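You operate a simulated robot arm through the tools that you are given. There is no shell and no other tool. Be economical: measure what you need, move in short steps, check, and stop when the job is done.

The job below is to be done with a simulated two-armed robot. You get a single attempt, and the scene is never put back.

JOB
Hold the level and zero it, lay it on the white beam, jack to 25 mm and lock the jack.
Fine: zero it lying flat; the orange jig knob locks the jack. Set down upright: yellow level.
Where things are to end (x, y in the base frame): yellow level within 0.05 m of [1.05, -0.18].

The check looks at the end state, three seconds after you hand in, the way a careful person would. Anything else that was tipped, shoved, dropped, spilled or broken makes it a failure.

ROBOT AND FRAMES
Two 6-joint arms with two-finger parallel grippers on one trunk, on a base that drives. Base frame: it is fixed to the floor where the robot stands at the start and does not move with it; the origin is under the middle of the robot, x ahead of it, y to its left, z up; the surface under the hand at the start is at about z = 0.86. Readings come in m, degrees, newtons and seconds.
The left shoulder is at the start at [0.07, 0.166, 1.401], the right one opposite. With the tool pointing down near the work surface each hand reaches from about 0.4 to 0.82 m from the robot's upright axis, wherever it stands, measured 20 degrees to its own side. Places, roughly: black level button [0.8, 0, 0.9]; blue jack knob [1.1, 0, 0.9]; orange jig knob [1, -0.1, 0.9]; top of the white beam [1, -0.2, 0.9]. Payload 3.91 kg a hand.
The tool frame of a hand sits at the grasp point between the pads (the TCP): z along the fingers, y along the line on which they close. The tips reach 0.03 m beyond it. The gripper opens to 0.11 m. The fingers are 0.02 m wide and 0.01 m thick; the gripper's body (0.048 by 0.112 m) begins 0.055 m behind the TCP.
Orientation is told as [roll, pitch, yaw] about the base's x, y, z axes, in that order, counted from this pose: with the fingers straight down and closing along the base's y, the tool's x points along the base's -x, its y along +y and its z along -z.

CONTROLS
- The arms move only by the tool arm_command. It takes "left_steps", "right_steps" or both (then of equal length, played together; a hand with none holds still); each is a list of rows, each a list of 7 numbers: the shift along the base's x, y, z in units of 500 mm (1.0 is 500 mm), then the turn, a rotation vector about the base's x, y, z in units of 90 degrees (1.0 is 90 degrees), then the opening in per cent of the stroke, from 0 (shut) to 100 (fully open). In form: [[tx, ty, tz, wx, wy, wz, gripper], ...]. A call has 1 to 8 rows; each row is the pose to reach, as a shift and turn from the pose commanded when the call began. A call with a number of a shift or a turn outside -1 to 1 is refused whole. Each row takes 0.2 s and may step no farther than 0.05 m and 8.6 degrees from the row before; otherwise, or with a gripper value out of range, the whole call is refused. Where a pose cannot be reached the arm comes as near as it can. A force on the tool above 40 N (or 10 N above the force at the start of the call, whichever is more), or a blocked arm, ends the call early, and 0.2 s more pass. The fingers move at their own pace (about 0.108 m/s each) and stop on an object; they squeeze with about 38 N. The grip force told is the motor's: it shows also when the fingers shut on nothing. Time passes only in rows, and 0.2 s behind the last, so rows that repeat a pose let the fingers close. The reply holds the time, the measured pose of the TCP, the force on the tool along the base axes, the opening and the grip force, in the units named above and with some noise, with the torque about the TCP (base axes, N m) and any sound that the robot's microphone picked up.
- Cameras (640 x 400 px; columns grow to the right, rows downward): "scene" is now at [0.1316, -0.0154, 1.6165]; the picture's right is [-0.19, -0.98, 0.00], its down [-0.67, 0.13, -0.73] and it looks along [0.72, -0.14, -0.68] (base axes); focal length 268 px, centre (320, 200). "left" rides on the left gripper at [0.077, -0.007, -0.114] in its tool frame; the picture's right is [0.09, 1.00, 0.00], its down [-0.80, 0.07, -0.59] and it looks along [-0.59, 0.05, 0.80] (tool axes); focal length 270 px, centre (320, 200). "right" rides on the right gripper at [0.077, 0.007, -0.115] in its tool frame; the picture's right is [-0.09, 1.00, 0.00], its down [-0.80, -0.07, -0.59] and it looks along [-0.59, -0.05, 0.80] (tool axes); focal length 270 px, centre (320, 200). There is no depth. A picture from a camera that has moved, and an enlarged one, comes with that camera's place and axes in the base frame and with its lens.
- get_image(camera): a new picture of that camera. The clock stands still meanwhile.
- lift_body(by): slides the trunk up (or, below 0, down) by that many m; the arms and the scene camera ride with it, the base frame stays. It gives what a move gives, with no picture.
- drive_base(legs): drives the robot by 1 to 6 legs, each [ahead, left, turn to the left] in m, m and degrees, along the robot's own axes; the way and the turn of a leg run together, so that a leg with both is an arc; at most 1.5 m and 180 degrees a leg. The arms and the cameras ride along, it lands a little off, and it stops where it bumps. It gives what a move gives.
- aim_head(pan, tilt): turns the head with the scene camera to pan (to the left, within 86 degrees either way) and tilt (down, from -29 to 69), counted from straight ahead of the robot. It gives what a move gives.
- inspect(camera, box): a new picture of the part [left, top, right, bottom] of that camera's present view, enlarged. The clock stands still meanwhile.
- finish_job(): hands the job in; it is judged then, once.

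Work in short steps. Places have to be worked out from the pictures, the camera data and where the tool is seen: move nearer, look again, correct. Check each grasp and each placing, and mend what went wrong. You have 120 turns and 92 pictures in all, those below and enlarged ones among them. Open the grippers and draw the arms clear of the work before you hand the job in, unless the task says otherwise; then end with one line.

The tools are called after "Request:" as a command line: name --argument value ..., lists and objects as JSON in quotes. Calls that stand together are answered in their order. arm_command: Moves the arms, as the interface text tells. Its arguments: {"type":"object","properties":{"left_steps":{"type":"array"},"right_steps":{"type":"array"}},"required":[]} The other tools are called the same way: lift_body (by) slides the trunk up or down; drive_base (legs) drives the base; aim_head (pan, tilt) turns the head that bears the scene camera; get_image (camera) takes a picture; inspect (camera, box) takes an enlarged picture of a part of a camera's view; finish_job () hands the job in.

At the start:

```text
clock: 0.0
left_position: [0.6658, 0.2247, 1.0004]
left_ee_rot: [0.0, -0.1, 0.0]
left_wrist_force: [0.3, 0.7, -0.2]
left_moment: [0.01, 0.01, 0.01]
left_gripper_width: 0.11
left_grasp_force: 0.1
right_position: [0.6249, -0.2583, 1.0]
right_ee_rot: [0.1, 0.0, 0.0]
right_wrist_force: [-0.9, -0.6, 0.5]
right_moment: [-0.02, 0.0, -0.01]
right_gripper_width: 0.11
right_grasp_force: 0.0
trunk travel left (down, up): [-0.896, 0.044]
robot x, y, heading: [0.0002, -0.0018, -0.1]
head pan, tilt: [-11.0, 43.2]
```

scene: 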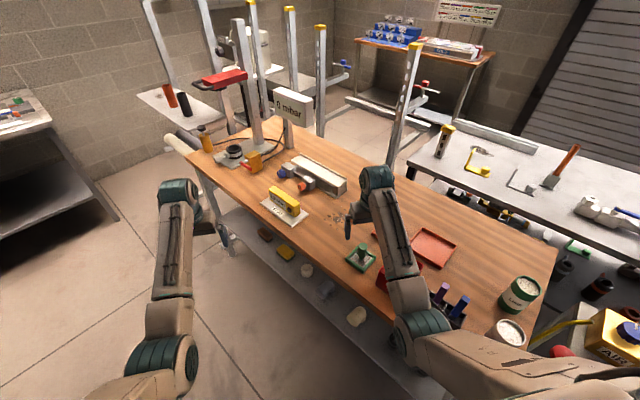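
right: 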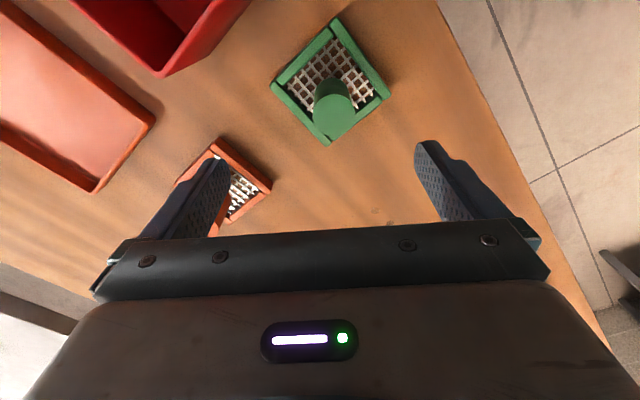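
left: 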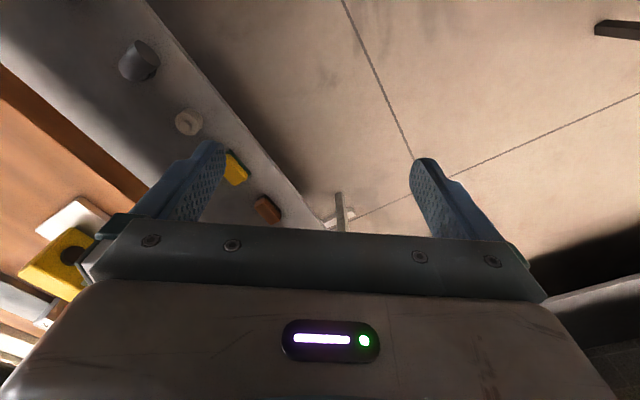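

The scene shows the yellow level on a white plate near the table edge, with the beam behind it. I'll enlarge the work area.

Request:
inspect --camera "scene" --box '[240, 140, 370, 230]'

Request:
inspect --camera "scene" --box '[190, 70, 350, 180]'

```text
4.44 times, centred on (305, 185) of scene
camera zoom: at [0.1316, -0.0154, 1.6165], right [-0.19, -0.98, 0.0], down [-0.67, 0.13, -0.73], along [0.72, -0.14, -0.68], focal length 1190 px, centre (387, 267)
```

zoom: 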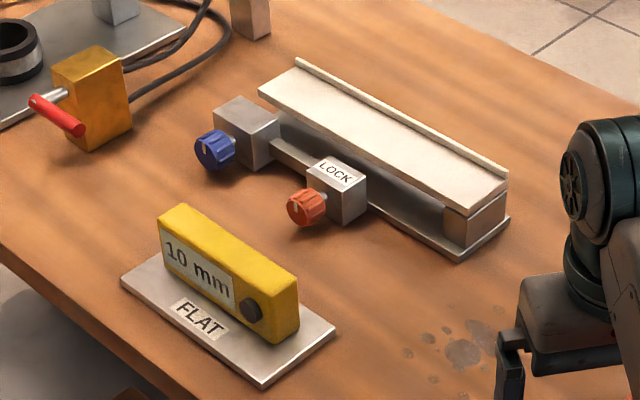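

```text
3.64 times, centred on (270, 125) of scene
camera zoom: at [0.1316, -0.0154, 1.6165], right [-0.19, -0.98, 0.0], down [-0.67, 0.13, -0.73], along [0.72, -0.14, -0.68], focal length 973 px, centre (502, 473)
```

zoom: 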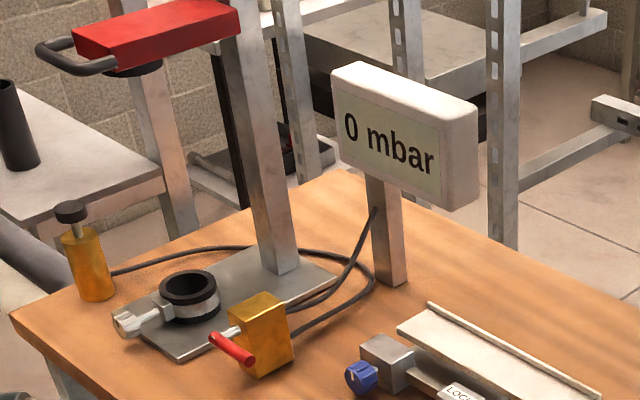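

The bench runs at about 37° to my base axes, and the level's front (display and button) and both knobs face its near edge. I'll step back and left, turn to face the bench squarely, and slide left in front of the jig while staying off the table.

Request:
drive_base --legs '[[0.06, 0.42, 0], [0, 0, -53], [0, 0.48, 0]]'

Request:
aim_head --pan 0 --tilt 40

Request:
get_image --camera "scene"

```text
clock: 7.5
left_position: [1.0251, 0.304, 1.0003]
left_ee_rot: [0.1, -0.1, -54.1]
left_wrist_force: [0.3, -0.2, 0.0]
left_moment: [0.0, -0.01, 0.0]
left_gripper_width: 0.1099
left_grasp_force: 0.0
right_position: [0.6099, 0.0558, 0.9995]
right_ee_rot: [0.0, 0.1, -54.2]
right_wrist_force: [-0.3, -0.2, -0.5]
right_moment: [0.01, 0.0, 0.0]
right_gripper_width: 0.1102
right_grasp_force: 0.1
trunk travel left (down, up): [-0.896, 0.044]
robot x, y, heading: [0.4526, 0.7117, -54.0]
head pan, tilt: [-11.0, 43.2]
```

```text
clock: 8.3
left_position: [1.0253, 0.3043, 0.9997]
left_ee_rot: [0.1, 0.0, -54.1]
left_wrist_force: [0.1, 0.6, 0.7]
left_moment: [0.0, 0.02, -0.01]
left_gripper_width: 0.1099
left_grasp_force: 0.2
right_position: [0.6107, 0.0572, 1.0005]
right_ee_rot: [0.0, 0.0, -54.2]
right_wrist_force: [0.1, 0.6, -1.0]
right_moment: [0.0, 0.0, 0.02]
right_gripper_width: 0.1098
right_grasp_force: 0.1
trunk travel left (down, up): [-0.896, 0.044]
robot x, y, heading: [0.4515, 0.7133, -54.4]
head pan, tilt: [0.0, 40.0]
```

```text
86 pictures are left
camera scene: at [0.5331, 0.6048, 1.6211], right [-0.81, -0.58, 0.0], down [-0.38, 0.52, -0.77], along [0.45, -0.62, -0.64], focal length 268 px, centre (320, 200)
```

scene: 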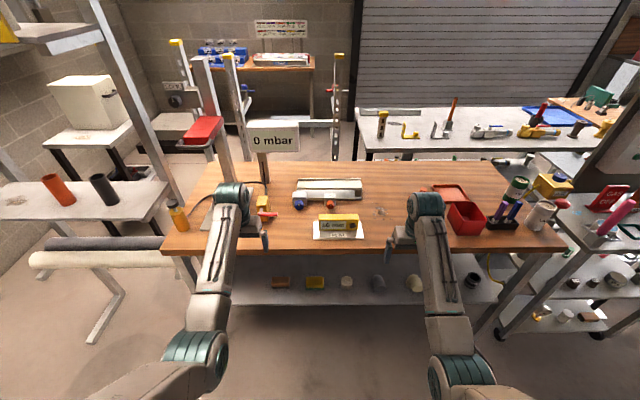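

Facing the bench squarely now. I'll raise and draw in both hands before going closer.

Request:
arm_command --left_steps '[[-0.044, 0.061, 0.06, 0, 0, 0, 100], [-0.088, 0.122, 0.12, 0, 0, 0, 100], [-0.132, 0.182, 0.18, 0, 0, 0, 100], [-0.1755, 0.2433, 0.24, 0, 0, 0, 100]]' --right_steps '[[-0.044, 0.061, 0.06, 0, 0, 0, 100], [-0.088, 0.122, 0.12, 0, 0, 0, 100], [-0.132, 0.182, 0.18, 0, 0, 0, 100], [-0.1755, 0.2433, 0.24, 0, 0, 0, 100]]'

Request:
inspect --camera "scene" --box '[240, 160, 390, 250]'

```text
clock: 9.3
left_position: [0.9963, 0.3408, 0.9996]
left_ee_rot: [0.0, -0.1, -54.3]
left_wrist_force: [0.2, 0.5, 0.4]
left_moment: [0.01, -0.01, 0.0]
left_gripper_width: 0.1098
left_grasp_force: 0.0
left hand out of reach, approached as far as the arm can: row 1, 2, 3, 4
right_position: [0.585, 0.081, 0.9822]
right_ee_rot: [0.0, -0.2, -54.2]
right_wrist_force: [0.1, -0.2, 0.5]
right_moment: [-0.01, -0.08, -0.01]
right_gripper_width: 0.1102
right_grasp_force: 0.0
right hand out of reach, approached as far as the arm can: row 1, 2, 3, 4
trunk travel left (down, up): [-0.896, 0.044]
robot x, y, heading: [0.4535, 0.715, -54.3]
head pan, tilt: [0.0, 40.0]
```

```text
4.27 times, centred on (315, 205) of scene
camera zoom: at [0.5316, 0.6054, 1.6213], right [-0.81, -0.58, 0.0], down [-0.38, 0.52, -0.77], along [0.45, -0.62, -0.64], focal length 1142 px, centre (341, 179)
```

zoom: 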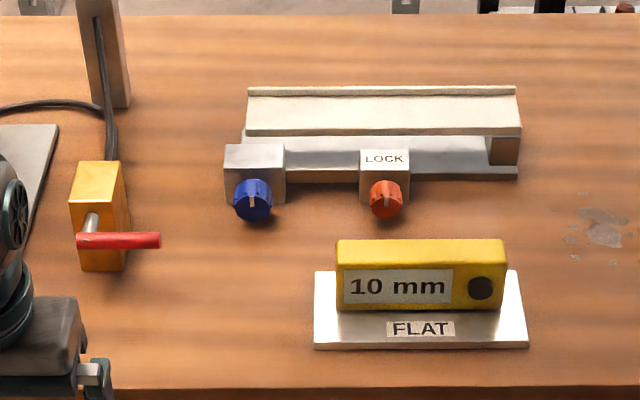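

Measured from this view: level centre ≈ (0.900, −0.031) with top z ≈ 0.92, button z ≈ 0.897, blue knob ≈ (1.088, −0.023), orange ≈ (0.984, −0.098), beam centre ≈ (1.047, −0.188) with top z ≈ 0.915. I'll raise the trunk and bring the left hand inward, so it passes well clear of the valve when I drive in.

Request:
lift_body --by 0.04

Request:
arm_command --left_steps '[[-0.08, -0.058, 0, 0, 0, 0, 100], [-0.16, -0.116, 0, 0, 0, 0, 100]]'

```text
clock: 10.1
left_position: [0.9967, 0.34, 1.0366]
left_ee_rot: [0.0, -0.1, -54.2]
left_wrist_force: [-1.1, 0.2, 0.3]
left_moment: [0.01, -0.03, 0.03]
left_gripper_width: 0.11
left_grasp_force: 0.1
right_position: [0.5868, 0.0818, 1.0211]
right_ee_rot: [0.0, -0.1, -54.2]
right_wrist_force: [-0.4, 0.3, 0.1]
right_moment: [-0.01, 0.02, 0.03]
right_gripper_width: 0.11
right_grasp_force: 0.0
trunk travel left (down, up): [-0.936, 0.004]
robot x, y, heading: [0.4528, 0.718, -54.3]
head pan, tilt: [0.0, 40.0]
```

```text
clock: 10.7
left_position: [0.9136, 0.2819, 1.0365]
left_ee_rot: [0.1, -0.1, -54.2]
left_wrist_force: [0.1, -0.1, 0.5]
left_moment: [0.03, 0.0, 0.01]
left_gripper_width: 0.1099
left_grasp_force: 0.0
right_position: [0.5839, 0.0792, 1.022]
right_ee_rot: [0.2, -0.1, -54.2]
right_wrist_force: [0.3, -0.8, 0.8]
right_moment: [0.04, -0.02, 0.0]
right_gripper_width: 0.1102
right_grasp_force: 0.0
trunk travel left (down, up): [-0.936, 0.004]
robot x, y, heading: [0.4574, 0.7135, -54.3]
head pan, tilt: [0.0, 40.0]
```

Hands are clear above everything low on the bench. I'll drive in 0.33 m in two legs.

Request:
drive_base --legs '[[0.2, 0, 0], [0.13, 0, 0.5]]'

Request:
aim_head --pan 0 --tilt 55

Request:
get_image --camera "scene"

```text
clock: 13.2
left_position: [1.1108, 0.0204, 1.038]
left_ee_rot: [0.1, -0.2, -53.9]
left_wrist_force: [0.0, -0.8, -0.2]
left_moment: [-0.01, -0.01, 0.04]
left_gripper_width: 0.1101
left_grasp_force: 0.0
right_position: [0.7823, -0.1868, 1.0219]
right_ee_rot: [0.0, -0.3, -53.9]
right_wrist_force: [-1.0, 0.2, 0.0]
right_moment: [-0.03, -0.01, 0.0]
right_gripper_width: 0.1103
right_grasp_force: 0.0
trunk travel left (down, up): [-0.936, 0.004]
robot x, y, heading: [0.646, 0.4481, -53.8]
head pan, tilt: [0.0, 40.0]
```

```text
clock: 14.0
left_position: [1.1114, 0.0192, 1.0347]
left_ee_rot: [0.1, 0.0, -53.9]
left_wrist_force: [0.4, 0.1, -0.2]
left_moment: [0.0, 0.04, 0.0]
left_gripper_width: 0.1103
left_grasp_force: 0.0
right_position: [0.7845, -0.1871, 1.0214]
right_ee_rot: [0.0, -0.1, -54.0]
right_wrist_force: [-0.2, -0.8, 0.4]
right_moment: [-0.01, -0.02, 0.01]
right_gripper_width: 0.1102
right_grasp_force: 0.0
trunk travel left (down, up): [-0.936, 0.004]
robot x, y, heading: [0.6481, 0.4481, -54.2]
head pan, tilt: [0.0, 55.0]
```

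```text
84 pictures are left
camera scene: at [0.7197, 0.3459, 1.6404], right [-0.81, -0.59, 0.0], down [-0.48, 0.66, -0.57], along [0.34, -0.46, -0.82], focal length 268 px, centre (320, 200)
```

scene: 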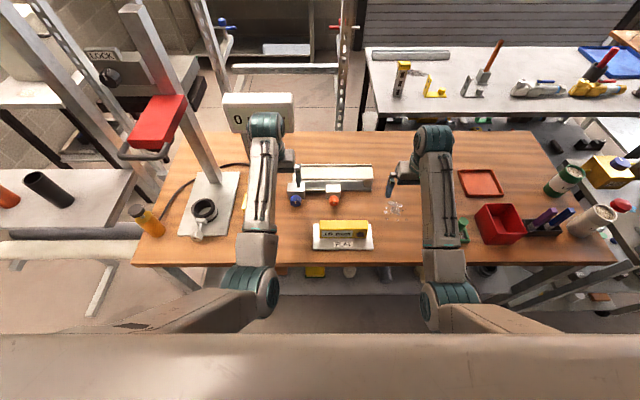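

Good, no bump. I'll measure again from here in close-up.

Request:
inspect --camera "scene" --box '[275, 150, 395, 255]'

```text
3.81 times, centred on (335, 202) of scene
camera zoom: at [0.7197, 0.3459, 1.6404], right [-0.81, -0.59, 0.0], down [-0.48, 0.66, -0.57], along [0.34, -0.46, -0.82], focal length 1020 px, centre (263, 190)
```

zoom: 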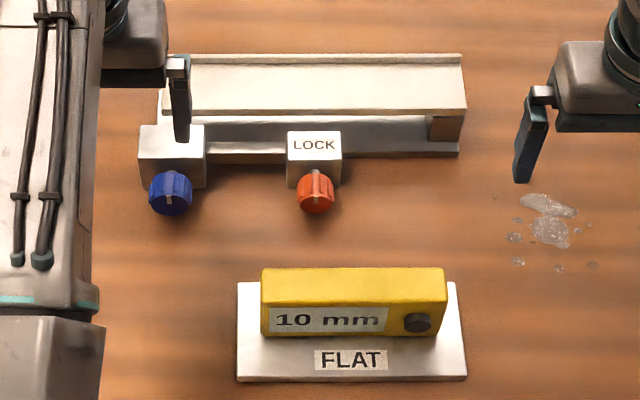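

Level centre re-measured at (0.899, −0.029), consistent with before. I'll turn the left gripper −90° so it closes across the level's thickness with its camera away from the right hand, and move it above the display end, leaving the button free for the right hand.

Request:
arm_command --left_steps '[[-0.045, -0.006, 0, 0, 0, -0.09, 100], [-0.09, -0.012, 0, 0, 0, -0.18, 100], [-0.135, -0.019, 0, 0, 0, -0.27, 100], [-0.18, -0.025, 0, 0, 0, -0.36, 100], [-0.225, -0.031, 0, 0, 0, -0.45, 100], [-0.27, -0.037, 0, 0, 0, -0.54, 100], [-0.315, -0.044, 0, 0, 0, -0.63, 100], [-0.36, -0.05, 0, 0, 0, -0.72, 100]]'

Request:
arm_command --left_steps '[[0, 0, 0, 0, 0, -0.09, 90], [0, 0, 0, 0, 0, -0.18, 90], [0, 0, 0, 0, 0, -0.28, 90]]'

Request:
get_image --camera "left"

Request:
inspect --camera "scene" --box '[240, 130, 420, 260]'

```text
clock: 15.4
left_position: [1.1248, 0.0266, 1.0391]
left_ee_rot: [7.3, 2.5, -98.4]
left_wrist_force: [0.5, 0.5, 0.6]
left_moment: [-0.05, -0.02, 0.01]
left_gripper_width: 0.11
left_grasp_force: 0.1
left hand out of reach, approached as far as the arm can: row 4, 5, 6, 7
right_position: [0.7831, -0.1861, 1.0214]
right_ee_rot: [0.0, 0.0, -53.9]
right_wrist_force: [-0.4, 0.0, -0.7]
right_moment: [-0.02, 0.01, 0.01]
right_gripper_width: 0.1099
right_grasp_force: 0.1
trunk travel left (down, up): [-0.936, 0.004]
robot x, y, heading: [0.6447, 0.4462, -53.7]
head pan, tilt: [0.0, 55.0]
stopped in row 7 (left hand): the arm was blocked; the commanded pose is now the measured one
```

```text
refused: row 3 steps farther than a row can; nothing moved
```

```text
82 pictures are left
camera left: at [1.1151, 0.102, 1.1559], right [0.99, -0.06, 0.13], down [-0.12, -0.82, 0.56], along [0.07, -0.57, -0.81], focal length 270 px, centre (320, 200)
```

left: 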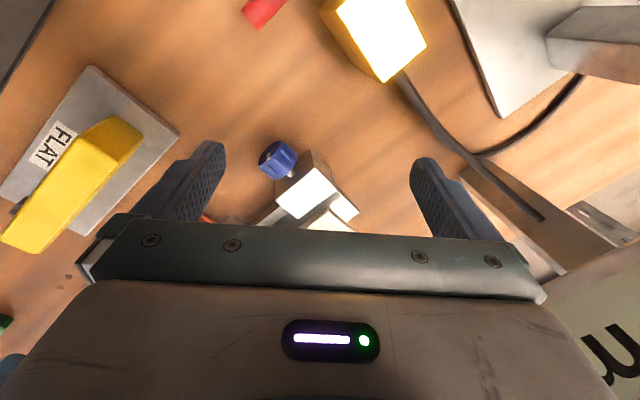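

```text
3.08 times, centred on (330, 195) of scene
camera zoom: at [0.7191, 0.3472, 1.6404], right [-0.81, -0.59, 0.0], down [-0.48, 0.66, -0.57], along [0.34, -0.46, -0.82], focal length 824 px, centre (289, 215)
```

zoom: 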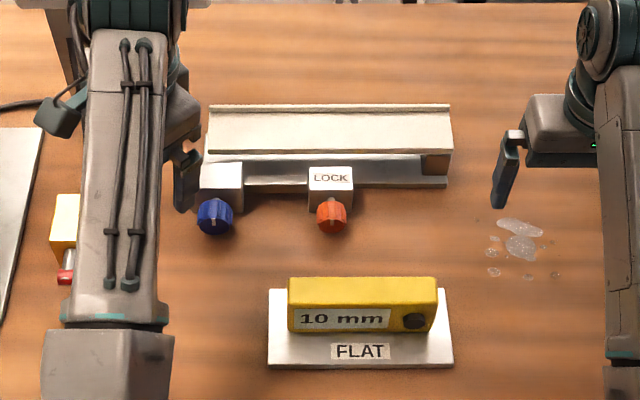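

The left arm blocked near yaw −98°, close to the pressure display, without touching anything on the bench. I'll unwind the turn while drawing the hand back toward me, and try the opposite wrist turn instead.

Request:
arm_command --left_steps '[[-0.036, 0.015, 0, -0.008, 0.012, 0.082, 100], [-0.072, 0.031, 0, -0.015, 0.024, 0.164, 100], [-0.108, 0.046, 0, -0.023, 0.036, 0.246, 100], [-0.143, 0.061, 0, -0.031, 0.048, 0.328, 100], [-0.179, 0.077, 0, -0.038, 0.06, 0.41, 100], [-0.215, 0.092, 0, -0.046, 0.072, 0.491, 100]]'

```text
clock: 16.6
left_position: [1.1386, 0.0544, 1.0992]
left_ee_rot: [9.9, -7.6, -61.2]
left_wrist_force: [-0.4, -0.5, 0.3]
left_moment: [0.05, -0.03, 0.01]
left_gripper_width: 0.1098
left_grasp_force: 0.1
left hand out of reach, approached as far as the arm can: row 5
right_position: [0.7825, -0.1854, 1.022]
right_ee_rot: [0.0, -0.2, -53.9]
right_wrist_force: [-0.5, 0.5, 0.0]
right_moment: [0.02, 0.04, 0.0]
right_gripper_width: 0.1098
right_grasp_force: 0.0
trunk travel left (down, up): [-0.936, 0.004]
robot x, y, heading: [0.6484, 0.4451, -53.6]
head pan, tilt: [0.0, 55.0]
stopped in row 5 (left hand): the arm was blocked; the commanded pose is now the measured one
```

It blocked again and the hand rose, so I need to see what limits it.

Request:
get_image --camera "scene"

Request:
get_image --camera "left"

```text
80 pictures are left
camera scene: at [0.7188, 0.3477, 1.6405], right [-0.81, -0.59, 0.0], down [-0.48, 0.66, -0.57], along [0.34, -0.46, -0.82], focal length 268 px, centre (320, 200)
```

scene: 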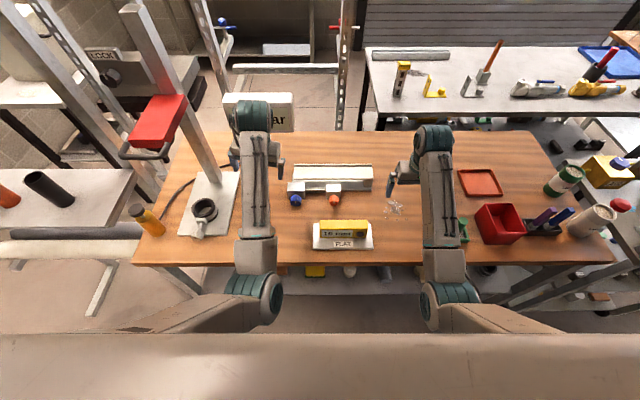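

```text
79 pictures are left
camera left: at [1.0725, 0.1224, 1.2019], right [0.81, 0.57, 0.16], down [0.31, -0.64, 0.7], along [0.5, -0.51, -0.7], focal length 270 px, centre (320, 200)
```

left: 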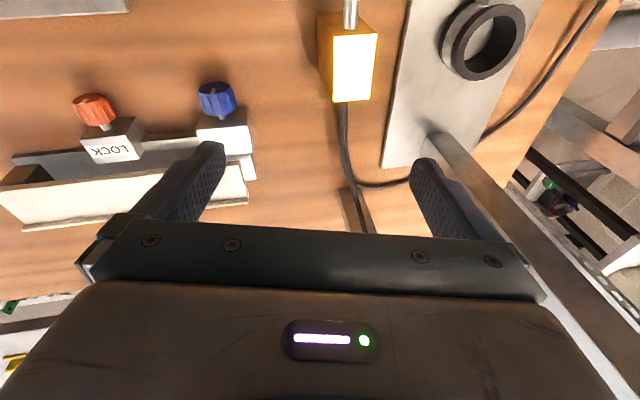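

The wrist sits close to the display post and the hand is slightly tilted. I'll draw it straight back toward me and level it.

Request:
arm_command --left_steps '[[-0.035, 0.049, 0, 0, 0, 0, 100], [-0.07, 0.098, -0.02, 0.003, 0.035, 0.02, 100], [-0.105, 0.146, -0.05, 0.006, 0.09, 0.05, 100], [-0.14, 0.195, -0.08, 0.01, 0.137, 0.078, 100]]'

```text
clock: 17.4
left_position: [1.1417, 0.0668, 1.1357]
left_ee_rot: [8.5, -14.6, -56.9]
left_wrist_force: [0.9, 0.3, -0.5]
left_moment: [-0.04, 0.03, 0.0]
left_gripper_width: 0.1101
left_grasp_force: 0.0
left hand out of reach, approached as far as the arm can: row 1, 2, 3
right_position: [0.7831, -0.1859, 1.0217]
right_ee_rot: [0.0, -0.1, -54.0]
right_wrist_force: [-0.2, -0.3, -0.2]
right_moment: [0.02, -0.03, 0.02]
right_gripper_width: 0.1102
right_grasp_force: 0.0
trunk travel left (down, up): [-0.936, 0.004]
robot x, y, heading: [0.6486, 0.446, -54.0]
head pan, tilt: [0.0, 55.0]
stopped in row 3 (left hand): the arm was blocked; the commanded pose is now the measured one
```

The limit turns out to be reaching close in at height, where the elbow is fully folded, so the way out is down and to the right over the empty bench. I'll go there first and level the wrist after.

Request:
arm_command --left_steps '[[-0.05, -0.014, -0.03, 0, 0, 0, 100], [-0.1, -0.028, -0.08, 0, 0.02, 0, 100], [-0.15, -0.042, -0.14, 0, 0.06, 0, 100], [-0.2, -0.056, -0.2, 0, 0.1, 0, 100], [-0.2, -0.056, -0.26, 0, 0.14, 0.02, 100]]'

```text
clock: 18.1
left_position: [1.1644, 0.0562, 1.1249]
left_ee_rot: [12.9, -18.8, -54.9]
left_wrist_force: [-0.1, 0.2, -0.1]
left_moment: [0.02, 0.01, 0.02]
left_gripper_width: 0.1098
left_grasp_force: 0.1
left hand out of reach, approached as far as the arm can: row 3
right_position: [0.7831, -0.1863, 1.0213]
right_ee_rot: [0.1, -0.2, -53.9]
right_wrist_force: [-0.5, 0.9, 0.6]
right_moment: [-0.01, 0.0, -0.02]
right_gripper_width: 0.1099
right_grasp_force: 0.0
trunk travel left (down, up): [-0.936, 0.004]
robot x, y, heading: [0.6463, 0.4453, -54.0]
head pan, tilt: [0.0, 55.0]
stopped in row 3 (left hand): the arm was blocked; the commanded pose is now the measured one
```

The hand moved opposite to the command, so something is catching the arm. I'll look closely at the wrist and display.

Request:
inspect --camera "scene" --box '[200, 80, 320, 160]'

Request:
inspect --camera "scene" --box '[190, 80, 340, 340]'

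```text
5.00 times, centred on (260, 120) of scene
camera zoom: at [0.7194, 0.3467, 1.6404], right [-0.81, -0.59, 0.0], down [-0.48, 0.66, -0.57], along [0.34, -0.46, -0.82], focal length 1338 px, centre (620, 600)
```

zoom: 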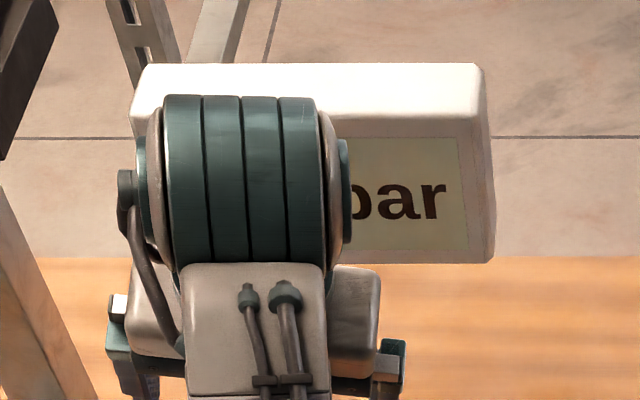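

```text
1.54 times, centred on (265, 210) of scene
camera zoom: at [0.7194, 0.3467, 1.6404], right [-0.81, -0.59, 0.0], down [-0.48, 0.66, -0.57], along [0.34, -0.46, -0.82], focal length 412 px, centre (405, 185)
```

zoom: 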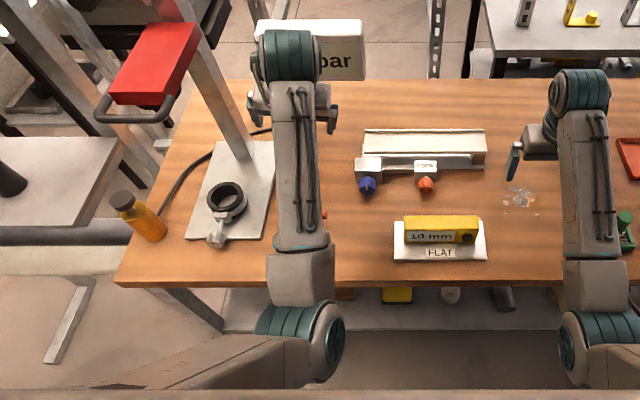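

The left wrist is jammed against the display board. I'll back the base straight off to free it without pushing further.

Request:
drive_base --legs '[[-0.15, 0, 0]]'

Request:
inspect --camera "scene" --box '[180, 60, 400, 220]'

```text
clock: 19.5
left_position: [1.0783, 0.1756, 1.122]
left_ee_rot: [12.8, -18.5, -55.0]
left_wrist_force: [0.0, -0.7, -0.6]
left_moment: [-0.02, -0.01, 0.0]
left_gripper_width: 0.1099
left_grasp_force: 0.1
right_position: [0.696, -0.0672, 1.0206]
right_ee_rot: [0.0, 0.0, -54.0]
right_wrist_force: [-0.3, 0.5, -1.5]
right_moment: [0.06, 0.03, -0.04]
right_gripper_width: 0.1099
right_grasp_force: 0.1
trunk travel left (down, up): [-0.936, 0.004]
robot x, y, heading: [0.56, 0.566, -53.9]
head pan, tilt: [0.0, 55.0]
```

```text
2.50 times, centred on (290, 140) of scene
camera zoom: at [0.633, 0.4651, 1.6401], right [-0.81, -0.59, 0.0], down [-0.48, 0.66, -0.57], along [0.34, -0.46, -0.82], focal length 669 px, centre (395, 350)
```

zoom: 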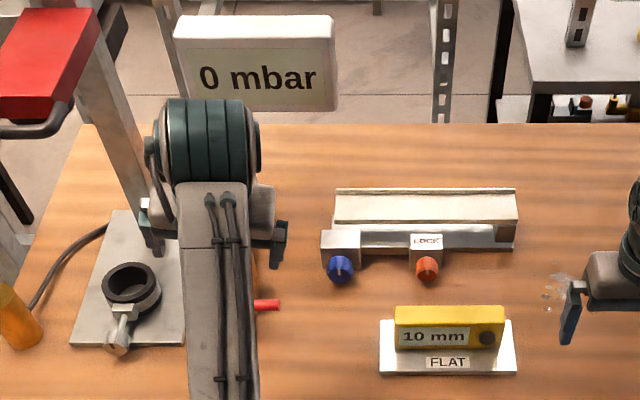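

Freed, and the display is undisturbed. I'll shift the whole robot 0.2 m to the right so the left arm works well clear of that display.

Request:
drive_base --legs '[[0, -0.2, 0]]'

Request:
arm_command --left_steps '[[0, 0, -0.06, 0, 0.03, 0, 100], [0, 0, -0.12, 0, 0.09, 0, 100], [0, 0, -0.18, 0, 0.15, 0, 100]]'

```text
clock: 21.1
left_position: [0.9183, 0.0625, 1.1244]
left_ee_rot: [12.7, -18.7, -54.8]
left_wrist_force: [0.2, 0.5, -0.3]
left_moment: [-0.02, 0.02, -0.01]
left_gripper_width: 0.11
left_grasp_force: 0.1
right_position: [0.5376, -0.1807, 1.023]
right_ee_rot: [-0.1, -0.1, -53.8]
right_wrist_force: [0.6, 0.5, 1.3]
right_moment: [-0.03, 0.02, 0.01]
right_gripper_width: 0.11
right_grasp_force: 0.0
trunk travel left (down, up): [-0.936, 0.004]
robot x, y, heading: [0.3994, 0.4462, -53.6]
head pan, tilt: [0.0, 55.0]
```

```text
clock: 21.9
left_position: [0.9173, 0.0615, 1.0344]
left_ee_rot: [1.6, -10.6, -52.0]
left_wrist_force: [0.0, 0.4, -0.3]
left_moment: [0.0, -0.02, 0.02]
left_gripper_width: 0.1099
left_grasp_force: 0.0
right_position: [0.5364, -0.1825, 1.0201]
right_ee_rot: [0.0, -0.1, -53.8]
right_wrist_force: [-0.2, 0.0, -0.4]
right_moment: [0.03, 0.03, -0.02]
right_gripper_width: 0.1103
right_grasp_force: 0.1
trunk travel left (down, up): [-0.936, 0.004]
robot x, y, heading: [0.3999, 0.4471, -53.9]
head pan, tilt: [0.0, 55.0]
```

Arm responds freely again. Now I'll level the hand while moving it above the level.

Request:
arm_command --left_steps '[[0.01, -0.05, -0.02, 0.041, 0.043, 0, 100], [0.02, -0.1, -0.04, 0.082, 0.087, 0, 100], [0.028, -0.134, -0.06, 0.082, 0.087, -0.07, 100]]'

Request:
arm_command --left_steps '[[0, 0, 0, 0, 0, -0.09, 100], [0, 0, 0, 0, 0, -0.18, 100], [0, 0, 0, 0, 0, -0.27, 100], [0, 0, 0, 0, 0, -0.36, 100]]'

```text
clock: 22.7
left_position: [0.9306, -0.0059, 1.0062]
left_ee_rot: [-0.5, -0.2, -58.1]
left_wrist_force: [-0.7, 0.2, 0.0]
left_moment: [-0.03, 0.01, 0.0]
left_gripper_width: 0.11
left_grasp_force: 0.1
right_position: [0.5357, -0.1831, 1.0214]
right_ee_rot: [0.0, -0.2, -53.7]
right_wrist_force: [0.6, 0.8, 0.1]
right_moment: [0.01, -0.03, -0.02]
right_gripper_width: 0.1102
right_grasp_force: 0.0
trunk travel left (down, up): [-0.936, 0.004]
robot x, y, heading: [0.3971, 0.4491, -53.7]
head pan, tilt: [0.0, 55.0]
```

```text
clock: 23.7
left_position: [0.9315, -0.0058, 1.0047]
left_ee_rot: [-0.5, -0.1, -90.6]
left_wrist_force: [0.4, -0.8, 0.3]
left_moment: [0.0, -0.01, 0.0]
left_gripper_width: 0.11
left_grasp_force: 0.0
right_position: [0.5366, -0.1826, 1.0213]
right_ee_rot: [0.0, -0.1, -53.9]
right_wrist_force: [0.7, 0.1, 0.0]
right_moment: [0.01, -0.02, 0.0]
right_gripper_width: 0.1098
right_grasp_force: 0.0
trunk travel left (down, up): [-0.936, 0.004]
robot x, y, heading: [0.3976, 0.4481, -53.9]
head pan, tilt: [0.0, 55.0]
```

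The turn works here. I'll continue to yaw −144.

Request:
arm_command --left_steps '[[0, 0, 0, 0, 0, -0.09, 100], [0, 0, 0, 0, 0, -0.18, 100], [0, 0, 0, 0, 0, -0.27, 100], [0, 0, 0, 0, 0, -0.36, 100], [0, 0, 0, 0, 0, -0.45, 100], [0, 0, 0, 0, 0, -0.54, 100], [0, 0, 0, 0, 0, -0.594, 100]]'

Request:
get_image --camera "left"

Request:
get_image --camera "scene"

```text
clock: 25.3
left_position: [0.9311, -0.0067, 1.0043]
left_ee_rot: [-0.5, -0.1, -144.1]
left_wrist_force: [0.3, 0.5, 0.5]
left_moment: [0.02, 0.04, -0.01]
left_gripper_width: 0.11
left_grasp_force: 0.1
right_position: [0.5371, -0.1822, 1.0221]
right_ee_rot: [-0.1, -0.2, -53.9]
right_wrist_force: [-0.5, -0.2, 0.6]
right_moment: [0.02, -0.02, 0.0]
right_gripper_width: 0.11
right_grasp_force: 0.1
trunk travel left (down, up): [-0.936, 0.004]
robot x, y, heading: [0.3996, 0.4521, -53.9]
head pan, tilt: [0.0, 55.0]
```

```text
75 pictures are left
camera left: at [0.9917, 0.0449, 1.12], right [0.66, -0.76, -0.01], down [-0.6, -0.53, 0.6], along [-0.45, -0.38, -0.8], focal length 270 px, centre (320, 200)
```

left: 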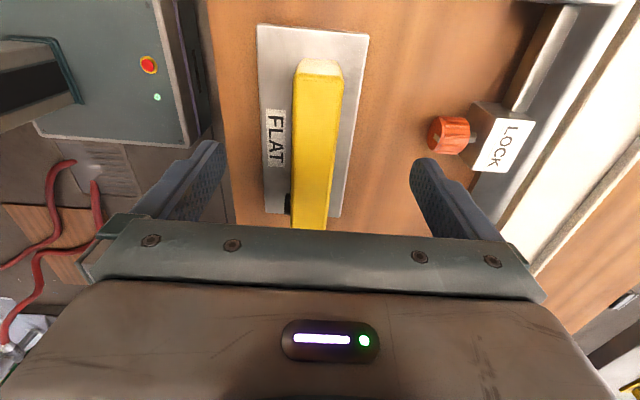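

```text
74 pictures are left
camera scene: at [0.4701, 0.3509, 1.6405], right [-0.81, -0.59, 0.0], down [-0.48, 0.66, -0.57], along [0.34, -0.46, -0.82], focal length 268 px, centre (320, 200)
```

scene: 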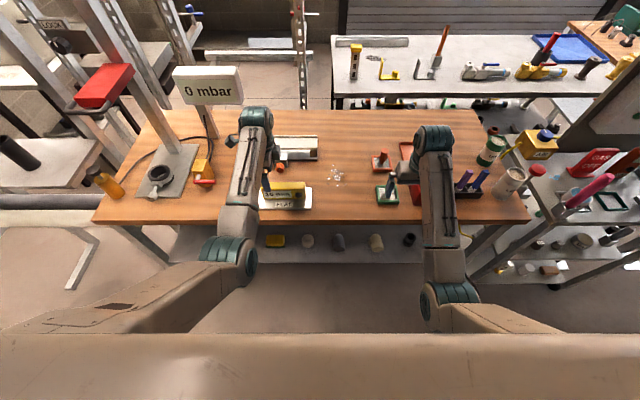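

Left hand is above the display end of the level and aligned within a few mm. I'll descend to TCP z ≈ 0.908, then close.

Request:
arm_command --left_steps '[[-0.002, 0.003, -0.07, 0, 0, 0, 80], [-0.004, 0.006, -0.14, 0, 0, 0, 80], [-0.004, 0.006, -0.19, 0, 0, 0, 80], [-0.004, 0.006, -0.19, 0, 0, 0, 80]]'

Request:
inspect --camera "left" --box '[100, 0, 540, 260]'

```text
clock: 26.3
left_position: [0.9278, -0.0027, 0.9095]
left_ee_rot: [-0.5, -0.1, -143.9]
left_wrist_force: [-1.5, -0.1, -0.6]
left_moment: [-0.01, 0.0, 0.01]
left_gripper_width: 0.0881
left_grasp_force: 0.0
right_position: [0.5364, -0.182, 1.0228]
right_ee_rot: [0.0, -0.2, -53.8]
right_wrist_force: [-0.7, 0.8, 0.3]
right_moment: [0.0, 0.01, -0.01]
right_gripper_width: 0.1099
right_grasp_force: 0.1
trunk travel left (down, up): [-0.936, 0.004]
robot x, y, heading: [0.397, 0.4482, -53.6]
head pan, tilt: [0.0, 55.0]
```

```text
1.45 times, centred on (320, 130) of left
camera zoom: at [0.9885, 0.0491, 1.024], right [0.66, -0.75, -0.01], down [-0.6, -0.53, 0.6], along [-0.45, -0.39, -0.8], focal length 393 px, centre (320, 302)
```

zoom: 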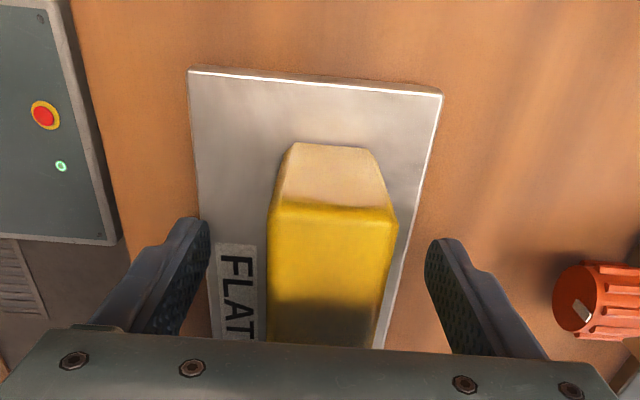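

Level is between the pads. Closing now.

Request:
arm_command --left_steps '[[0, 0, 0, 0, 0, 0, 40], [0, 0, 0, 0, 0, 0, 20], [0, 0, 0, 0, 0, 0, 10], [0, 0, 0, 0, 0, 0, 10]]'

Request:
inspect --camera "scene" --box '[220, 120, 360, 220]'

```text
clock: 27.3
left_position: [0.9287, -0.0016, 0.9082]
left_ee_rot: [-0.6, -0.1, -144.0]
left_wrist_force: [0.4, 0.8, -0.7]
left_moment: [-0.01, -0.07, 0.04]
left_gripper_width: 0.0337
left_grasp_force: 38.2
right_position: [0.5359, -0.1828, 1.0214]
right_ee_rot: [0.0, -0.1, -53.8]
right_wrist_force: [1.0, -0.6, 0.3]
right_moment: [0.0, 0.0, 0.04]
right_gripper_width: 0.1097
right_grasp_force: 0.0
trunk travel left (down, up): [-0.936, 0.004]
robot x, y, heading: [0.4029, 0.4522, -53.8]
head pan, tilt: [0.0, 55.0]
```

```text
4.00 times, centred on (290, 170) of scene
camera zoom: at [0.4703, 0.3509, 1.6405], right [-0.81, -0.59, 0.0], down [-0.48, 0.66, -0.57], along [0.34, -0.46, -0.82], focal length 1070 px, centre (440, 320)
```

zoom: 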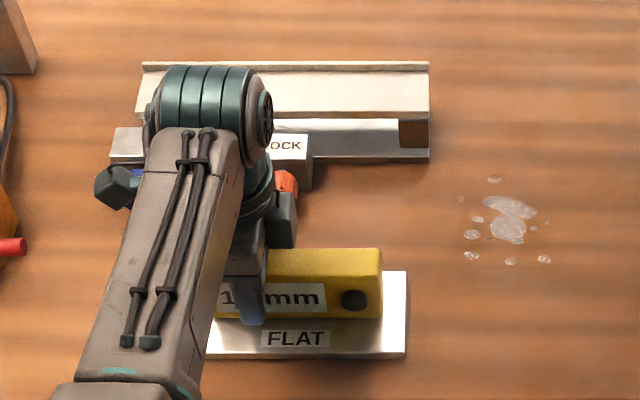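

Level is firmly held (34 mm thick). The right hand now closes and tilts ~40° forward, and goes to a standoff point 3 cm in front of the black button at about (0.845, −0.04, 0.898).

Request:
arm_command --right_steps '[[0.068, 0.048, 0, -0.06, -0.044, 0, 50], [0.136, 0.096, 0, -0.12, -0.087, 0, 20], [0.205, 0.144, 0, -0.18, -0.131, 0, 0], [0.273, 0.192, 0, -0.24, -0.175, 0, 0], [0.341, 0.24, 0, -0.3, -0.218, 0, 0], [0.41, 0.288, 0, -0.359, -0.262, 0, 0], [0.478, 0.336, -0.02, -0.359, -0.262, 0, 0], [0.546, 0.384, -0.06, -0.359, -0.262, 0, 0]]'

Request:
get_image --camera "right"

Request:
inspect --camera "scene" --box '[220, 120, 380, 230]'

```text
clock: 28.4
left_position: [0.9277, -0.003, 0.9088]
left_ee_rot: [-0.5, -0.1, -143.9]
left_wrist_force: [-2.0, 0.3, 1.0]
left_moment: [-0.17, 0.17, -0.02]
left_gripper_width: 0.0335
left_grasp_force: 38.1
right_position: [0.6116, -0.151, 1.0078]
right_ee_rot: [-10.9, -29.8, -50.4]
right_wrist_force: [0.2, -0.7, 0.4]
right_moment: [0.03, -0.01, -0.01]
right_gripper_width: 0.0
right_grasp_force: 37.9
right hand out of reach, approached as far as the arm can: row 5
trunk travel left (down, up): [-0.936, 0.004]
robot x, y, heading: [0.4, 0.4517, -53.6]
head pan, tilt: [0.0, 55.0]
stopped in row 5 (right hand): the arm was blocked; the commanded pose is now the measured one
```

```text
71 pictures are left
camera right: at [0.5532, -0.039, 1.066], right [0.86, 0.49, -0.12], down [0.29, -0.28, 0.92], along [0.42, -0.82, -0.38], focal length 270 px, centre (320, 200)
```

right: 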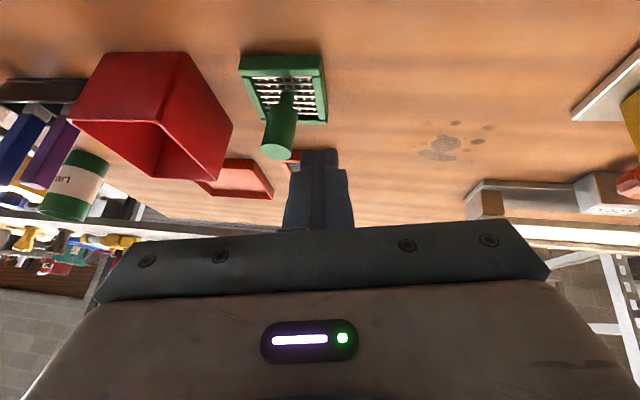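

```text
3.64 times, centred on (300, 175) of scene
camera zoom: at [0.469, 0.3503, 1.6405], right [-0.81, -0.59, 0.0], down [-0.48, 0.66, -0.57], along [0.34, -0.46, -0.82], focal length 973 px, centre (393, 291)
```

zoom: 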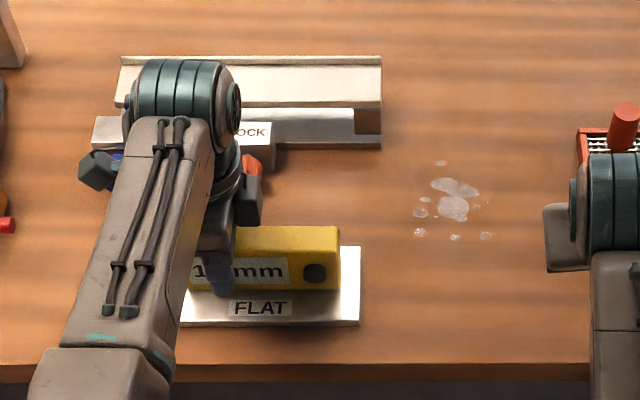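

Tilting forward folds the right arm past its limit here. I'll go back to a vertical tool and instead turn the right hand +90°, so that its slim side faces the left gripper; then I'll press with the side of the closed fingers.

Request:
arm_command --right_steps '[[0.07, 0.05, 0, 0.083, 0.03, 0, 0], [0.14, 0.1, 0, 0.166, 0.06, 0, 0], [0.21, 0.15, 0, 0.249, 0.09, 0, 0], [0.28, 0.2, 0, 0.332, 0.118, 0, 0]]'

```text
clock: 29.1
left_position: [0.9287, -0.0029, 0.9086]
left_ee_rot: [-0.5, -0.2, -144.0]
left_wrist_force: [0.6, -0.1, 1.3]
left_moment: [-0.17, 0.12, 0.08]
left_gripper_width: 0.0338
left_grasp_force: 37.8
right_position: [0.6108, -0.1493, 0.9789]
right_ee_rot: [-13.7, -10.8, -54.3]
right_wrist_force: [0.7, 0.3, -1.1]
right_moment: [0.02, 0.0, 0.01]
right_gripper_width: 0.0001
right_grasp_force: 37.5
right hand out of reach, approached as far as the arm can: row 3
trunk travel left (down, up): [-0.936, 0.004]
robot x, y, heading: [0.3964, 0.4509, -53.9]
head pan, tilt: [0.0, 55.0]
stopped in row 3 (right hand): the arm was blocked; the commanded pose is now the measured one
```

Still at the folding limit, and lower than I'd like near the sieves. I'll look before moving outward.

Request:
get_image --camera "right"

Request:
inspect --camera "scene" --box '[290, 100, 530, 240]'

```text
69 pictures are left
camera right: at [0.5806, -0.0527, 1.072], right [0.86, 0.46, -0.21], down [0.45, -0.51, 0.73], along [0.23, -0.73, -0.65], focal length 270 px, centre (320, 200)
```

right: 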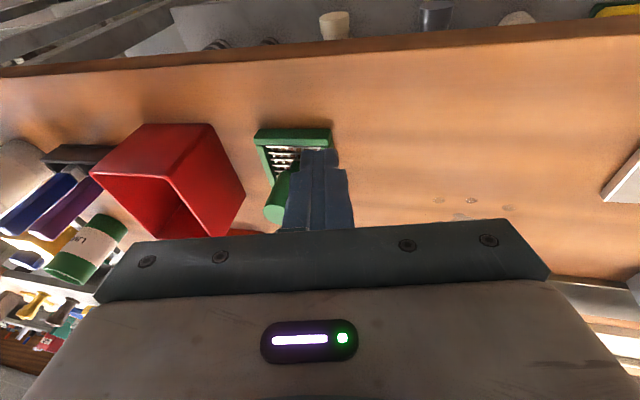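

```text
2.67 times, centred on (410, 170) of scene
camera zoom: at [0.4704, 0.3501, 1.6404], right [-0.81, -0.59, 0.0], down [-0.48, 0.66, -0.57], along [0.34, -0.46, -0.82], focal length 714 px, centre (80, 280)
```

zoom: 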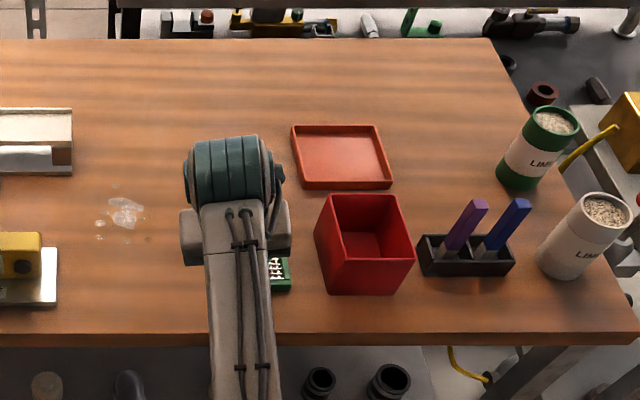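

The green tamper handle is to the right of the fingertips, so I'll move left and slightly outward, keeping the orientation.

Request:
arm_command --right_steps '[[0.05, 0.006, 0.01, 0, 0, 0, 0], [0.1, 0.01, 0.02, 0, 0, 0, 0], [0.15, 0.01, 0.03, 0, 0, 0, 0], [0.2, 0.01, 0.03, 0, 0, 0, 0]]'

```text
clock: 30.3
left_position: [0.9279, -0.0026, 0.9089]
left_ee_rot: [-0.5, 0.0, -144.0]
left_wrist_force: [0.8, -0.3, 0.4]
left_moment: [-0.03, 0.05, 0.02]
left_gripper_width: 0.0335
left_grasp_force: 38.2
right_position: [0.6778, -0.1753, 0.9873]
right_ee_rot: [-16.8, -11.0, -55.5]
right_wrist_force: [0.1, -0.1, -0.4]
right_moment: [-0.02, -0.01, 0.02]
right_gripper_width: 0.0002
right_grasp_force: 37.7
trunk travel left (down, up): [-0.936, 0.004]
robot x, y, heading: [0.3958, 0.4518, -53.8]
head pan, tilt: [0.0, 55.0]
stopped in row 4 (right hand): the arm was blocked; the commanded pose is now the measured one
```

The hand is free of the sieves now at about (0.68, −0.175). I'll straighten the tool to vertical here, easing slightly outward.

Request:
arm_command --right_steps '[[0.03, -0.01, 0.01, 0.07, -0.028, 0, 0], [0.06, -0.02, 0.02, 0.14, -0.056, 0, 0], [0.09, -0.03, 0.03, 0.207, -0.085, 0, 0]]'

```text
clock: 31.1
left_position: [0.9275, -0.0034, 0.9099]
left_ee_rot: [-0.4, -0.1, -144.0]
left_wrist_force: [0.0, -0.3, -0.4]
left_moment: [-0.09, 0.02, 0.04]
left_gripper_width: 0.0339
left_grasp_force: 38.2
right_position: [0.7245, -0.1866, 1.0013]
right_ee_rot: [0.1, 0.5, -57.1]
right_wrist_force: [0.5, -0.2, 0.2]
right_moment: [0.01, 0.0, -0.01]
right_gripper_width: 0.0
right_grasp_force: 37.6
trunk travel left (down, up): [-0.936, 0.004]
robot x, y, heading: [0.3976, 0.4516, -53.7]
head pan, tilt: [0.0, 55.0]
```

Vertical again. Now turning the right hand by +93° in place.

Request:
arm_command --right_steps '[[0, 0, 0, 0, 0, 0.09, 0], [0, 0, 0, 0, 0, 0.18, 0], [0, 0, 0, 0, 0, 0.27, 0], [0, 0, 0, 0, 0, 0.36, 0], [0, 0, 0, 0, 0, 0.45, 0], [0, 0, 0, 0, 0, 0.54, 0], [0, 0, 0, 0, 0, 0.63, 0], [0, 0, 0, 0, 0, 0.72, 0]]'

Request:
arm_command --right_steps '[[0, 0, -0.04, 0, 0, 0.09, 0], [0, 0, -0.08, 0, 0, 0.18, 0], [0, 0, -0.12, 0, 0, 0.27, 0], [0, 0, -0.14, 0, 0, 0.312, 0]]'

```text
clock: 32.9
left_position: [0.9279, -0.0034, 0.9087]
left_ee_rot: [-0.6, -0.1, -144.1]
left_wrist_force: [-0.9, -0.4, 0.2]
left_moment: [0.03, 0.01, 0.04]
left_gripper_width: 0.0338
left_grasp_force: 37.9
right_position: [0.7254, -0.1893, 1.0029]
right_ee_rot: [0.0, 0.5, 7.9]
right_wrist_force: [0.8, 0.6, -0.2]
right_moment: [-0.01, -0.02, 0.0]
right_gripper_width: 0.0003
right_grasp_force: 38.2
trunk travel left (down, up): [-0.936, 0.004]
robot x, y, heading: [0.4001, 0.4468, -53.7]
head pan, tilt: [0.0, 55.0]
```

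```text
clock: 33.9
left_position: [0.9275, -0.0027, 0.9098]
left_ee_rot: [-0.5, -0.1, -144.0]
left_wrist_force: [0.1, -0.2, 0.1]
left_moment: [0.01, -0.02, 0.02]
left_gripper_width: 0.0337
left_grasp_force: 37.9
right_position: [0.7247, -0.1877, 0.932]
right_ee_rot: [0.0, 0.3, 36.0]
right_wrist_force: [-0.1, 0.4, -0.9]
right_moment: [-0.02, 0.0, 0.0]
right_gripper_width: 0.0
right_grasp_force: 37.8
trunk travel left (down, up): [-0.936, 0.004]
robot x, y, heading: [0.3975, 0.4514, -53.7]
head pan, tilt: [0.0, 55.0]
```

Now I'll slide around to the standoff position in front of the button.

Request:
arm_command --right_steps '[[-0.038, 0.094, 0, 0, 0, 0, 0], [-0.075, 0.187, -0.02, 0, 0, 0, 0], [-0.012, 0.233, -0.03, 0, 0, 0, 0], [0.051, 0.279, -0.04, 0, 0, 0, 0], [0.114, 0.325, -0.044, 0, 0, 0, 0], [0.177, 0.371, -0.044, 0, 0, 0, 0]]'

Request:
get_image --camera "right"

Request:
inspect --camera "scene" --box '[220, 120, 360, 220]'

```text
refused: row 1 steps farther than a row can; nothing moved
```

```text
67 pictures are left
camera right: at [0.6583, -0.2279, 1.0469], right [-0.51, 0.86, 0.0], down [0.69, 0.42, 0.59], along [0.51, 0.3, -0.81], focal length 270 px, centre (320, 200)
```

right: 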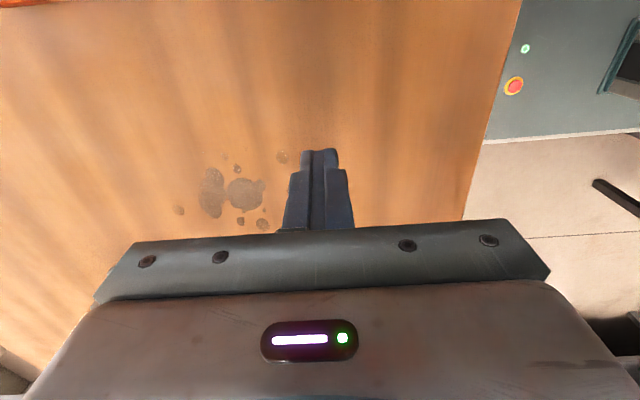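

```text
4.00 times, centred on (290, 170) of scene
camera zoom: at [0.4702, 0.3505, 1.6404], right [-0.81, -0.59, 0.0], down [-0.48, 0.66, -0.57], along [0.34, -0.46, -0.82], focal length 1070 px, centre (440, 320)
```

zoom: 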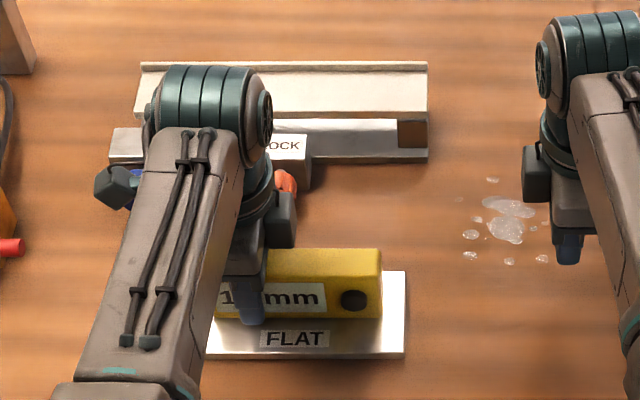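

That first step was a hair too long; I'll resend with three shorter steps.

Request:
arm_command --right_steps '[[-0.025, 0.062, 0, 0, 0, 0, 0], [-0.05, 0.125, -0.01, 0, 0, 0, 0], [-0.075, 0.187, -0.02, 0, 0, 0, 0], [-0.012, 0.233, -0.03, 0, 0, 0, 0], [0.051, 0.279, -0.04, 0, 0, 0, 0], [0.114, 0.325, -0.044, 0, 0, 0, 0], [0.177, 0.371, -0.044, 0, 0, 0, 0]]'

Request:
inspect --camera "scene" --box '[220, 120, 360, 220]'

```text
clock: 35.2
left_position: [0.9273, -0.0007, 0.9098]
left_ee_rot: [-0.4, -0.1, -144.0]
left_wrist_force: [0.1, 0.1, -0.4]
left_moment: [0.03, -0.06, -0.01]
left_gripper_width: 0.0338
left_grasp_force: 38.0
right_position: [0.6777, -0.1154, 0.8928]
right_ee_rot: [-0.2, 7.2, 32.3]
right_wrist_force: [-0.5, -0.4, 0.3]
right_moment: [0.0, 0.01, -0.02]
right_gripper_width: 0.0001
right_grasp_force: 37.8
right hand out of reach, approached as far as the arm can: row 6
trunk travel left (down, up): [-0.936, 0.004]
robot x, y, heading: [0.3994, 0.4502, -53.9]
head pan, tilt: [0.0, 55.0]
stopped in row 6 (right hand): the force on the tool passed its limit at 81 N (the readings are from after the stop); the commanded pose is now the measured one
```

```text
4.00 times, centred on (290, 170) of scene
camera zoom: at [0.4686, 0.354, 1.6406], right [-0.81, -0.59, 0.0], down [-0.48, 0.66, -0.58], along [0.34, -0.46, -0.82], focal length 1070 px, centre (440, 320)
```

zoom: 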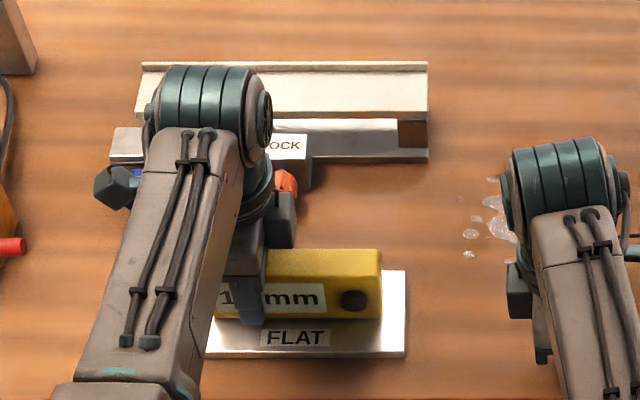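

The right arm runs out of room this close to the body, and its fingertip touched bare bench. I'll lift it out, release the level, and back the base off ~0.1 m so both hands work at a comfortable distance.

Request:
arm_command --left_steps '[[0, 0, 0, 0, 0, 0, 40], [0, 0, 0, 0, 0, 0, 80], [0, 0, 0, 0, 0, 0, 80], [0, 0, 0.08, 0, 0, 0, 80], [0, 0, 0.16, 0, 0, 0, 80], [0, 0, 0.19, 0, 0, 0, 80]]' --right_steps '[[0, 0, 0.05, 0, 0, 0, 0], [0.03, -0.04, 0.1, 0, 0, 0, 0], [0.06, -0.08, 0.15, -0.04, -0.06, 0, 0], [0.09, -0.12, 0.18, -0.04, -0.06, 0.04, 0], [0.09, -0.12, 0.18, -0.04, -0.06, 0.04, 0], [0.09, -0.12, 0.18, -0.04, -0.06, 0.04, 0]]'

```text
clock: 36.6
left_position: [0.9269, -0.0032, 1.0051]
left_ee_rot: [-0.5, -0.2, -144.0]
left_wrist_force: [0.7, -0.2, -0.1]
left_moment: [0.02, -0.01, -0.01]
left_gripper_width: 0.088
left_grasp_force: 0.1
right_position: [0.7237, -0.1748, 0.9796]
right_ee_rot: [-5.9, 4.8, 35.4]
right_wrist_force: [0.8, -0.7, -0.4]
right_moment: [0.02, 0.0, 0.0]
right_gripper_width: 0.0001
right_grasp_force: 38.3
trunk travel left (down, up): [-0.936, 0.004]
robot x, y, heading: [0.4013, 0.4462, -53.7]
head pan, tilt: [0.0, 55.0]
```

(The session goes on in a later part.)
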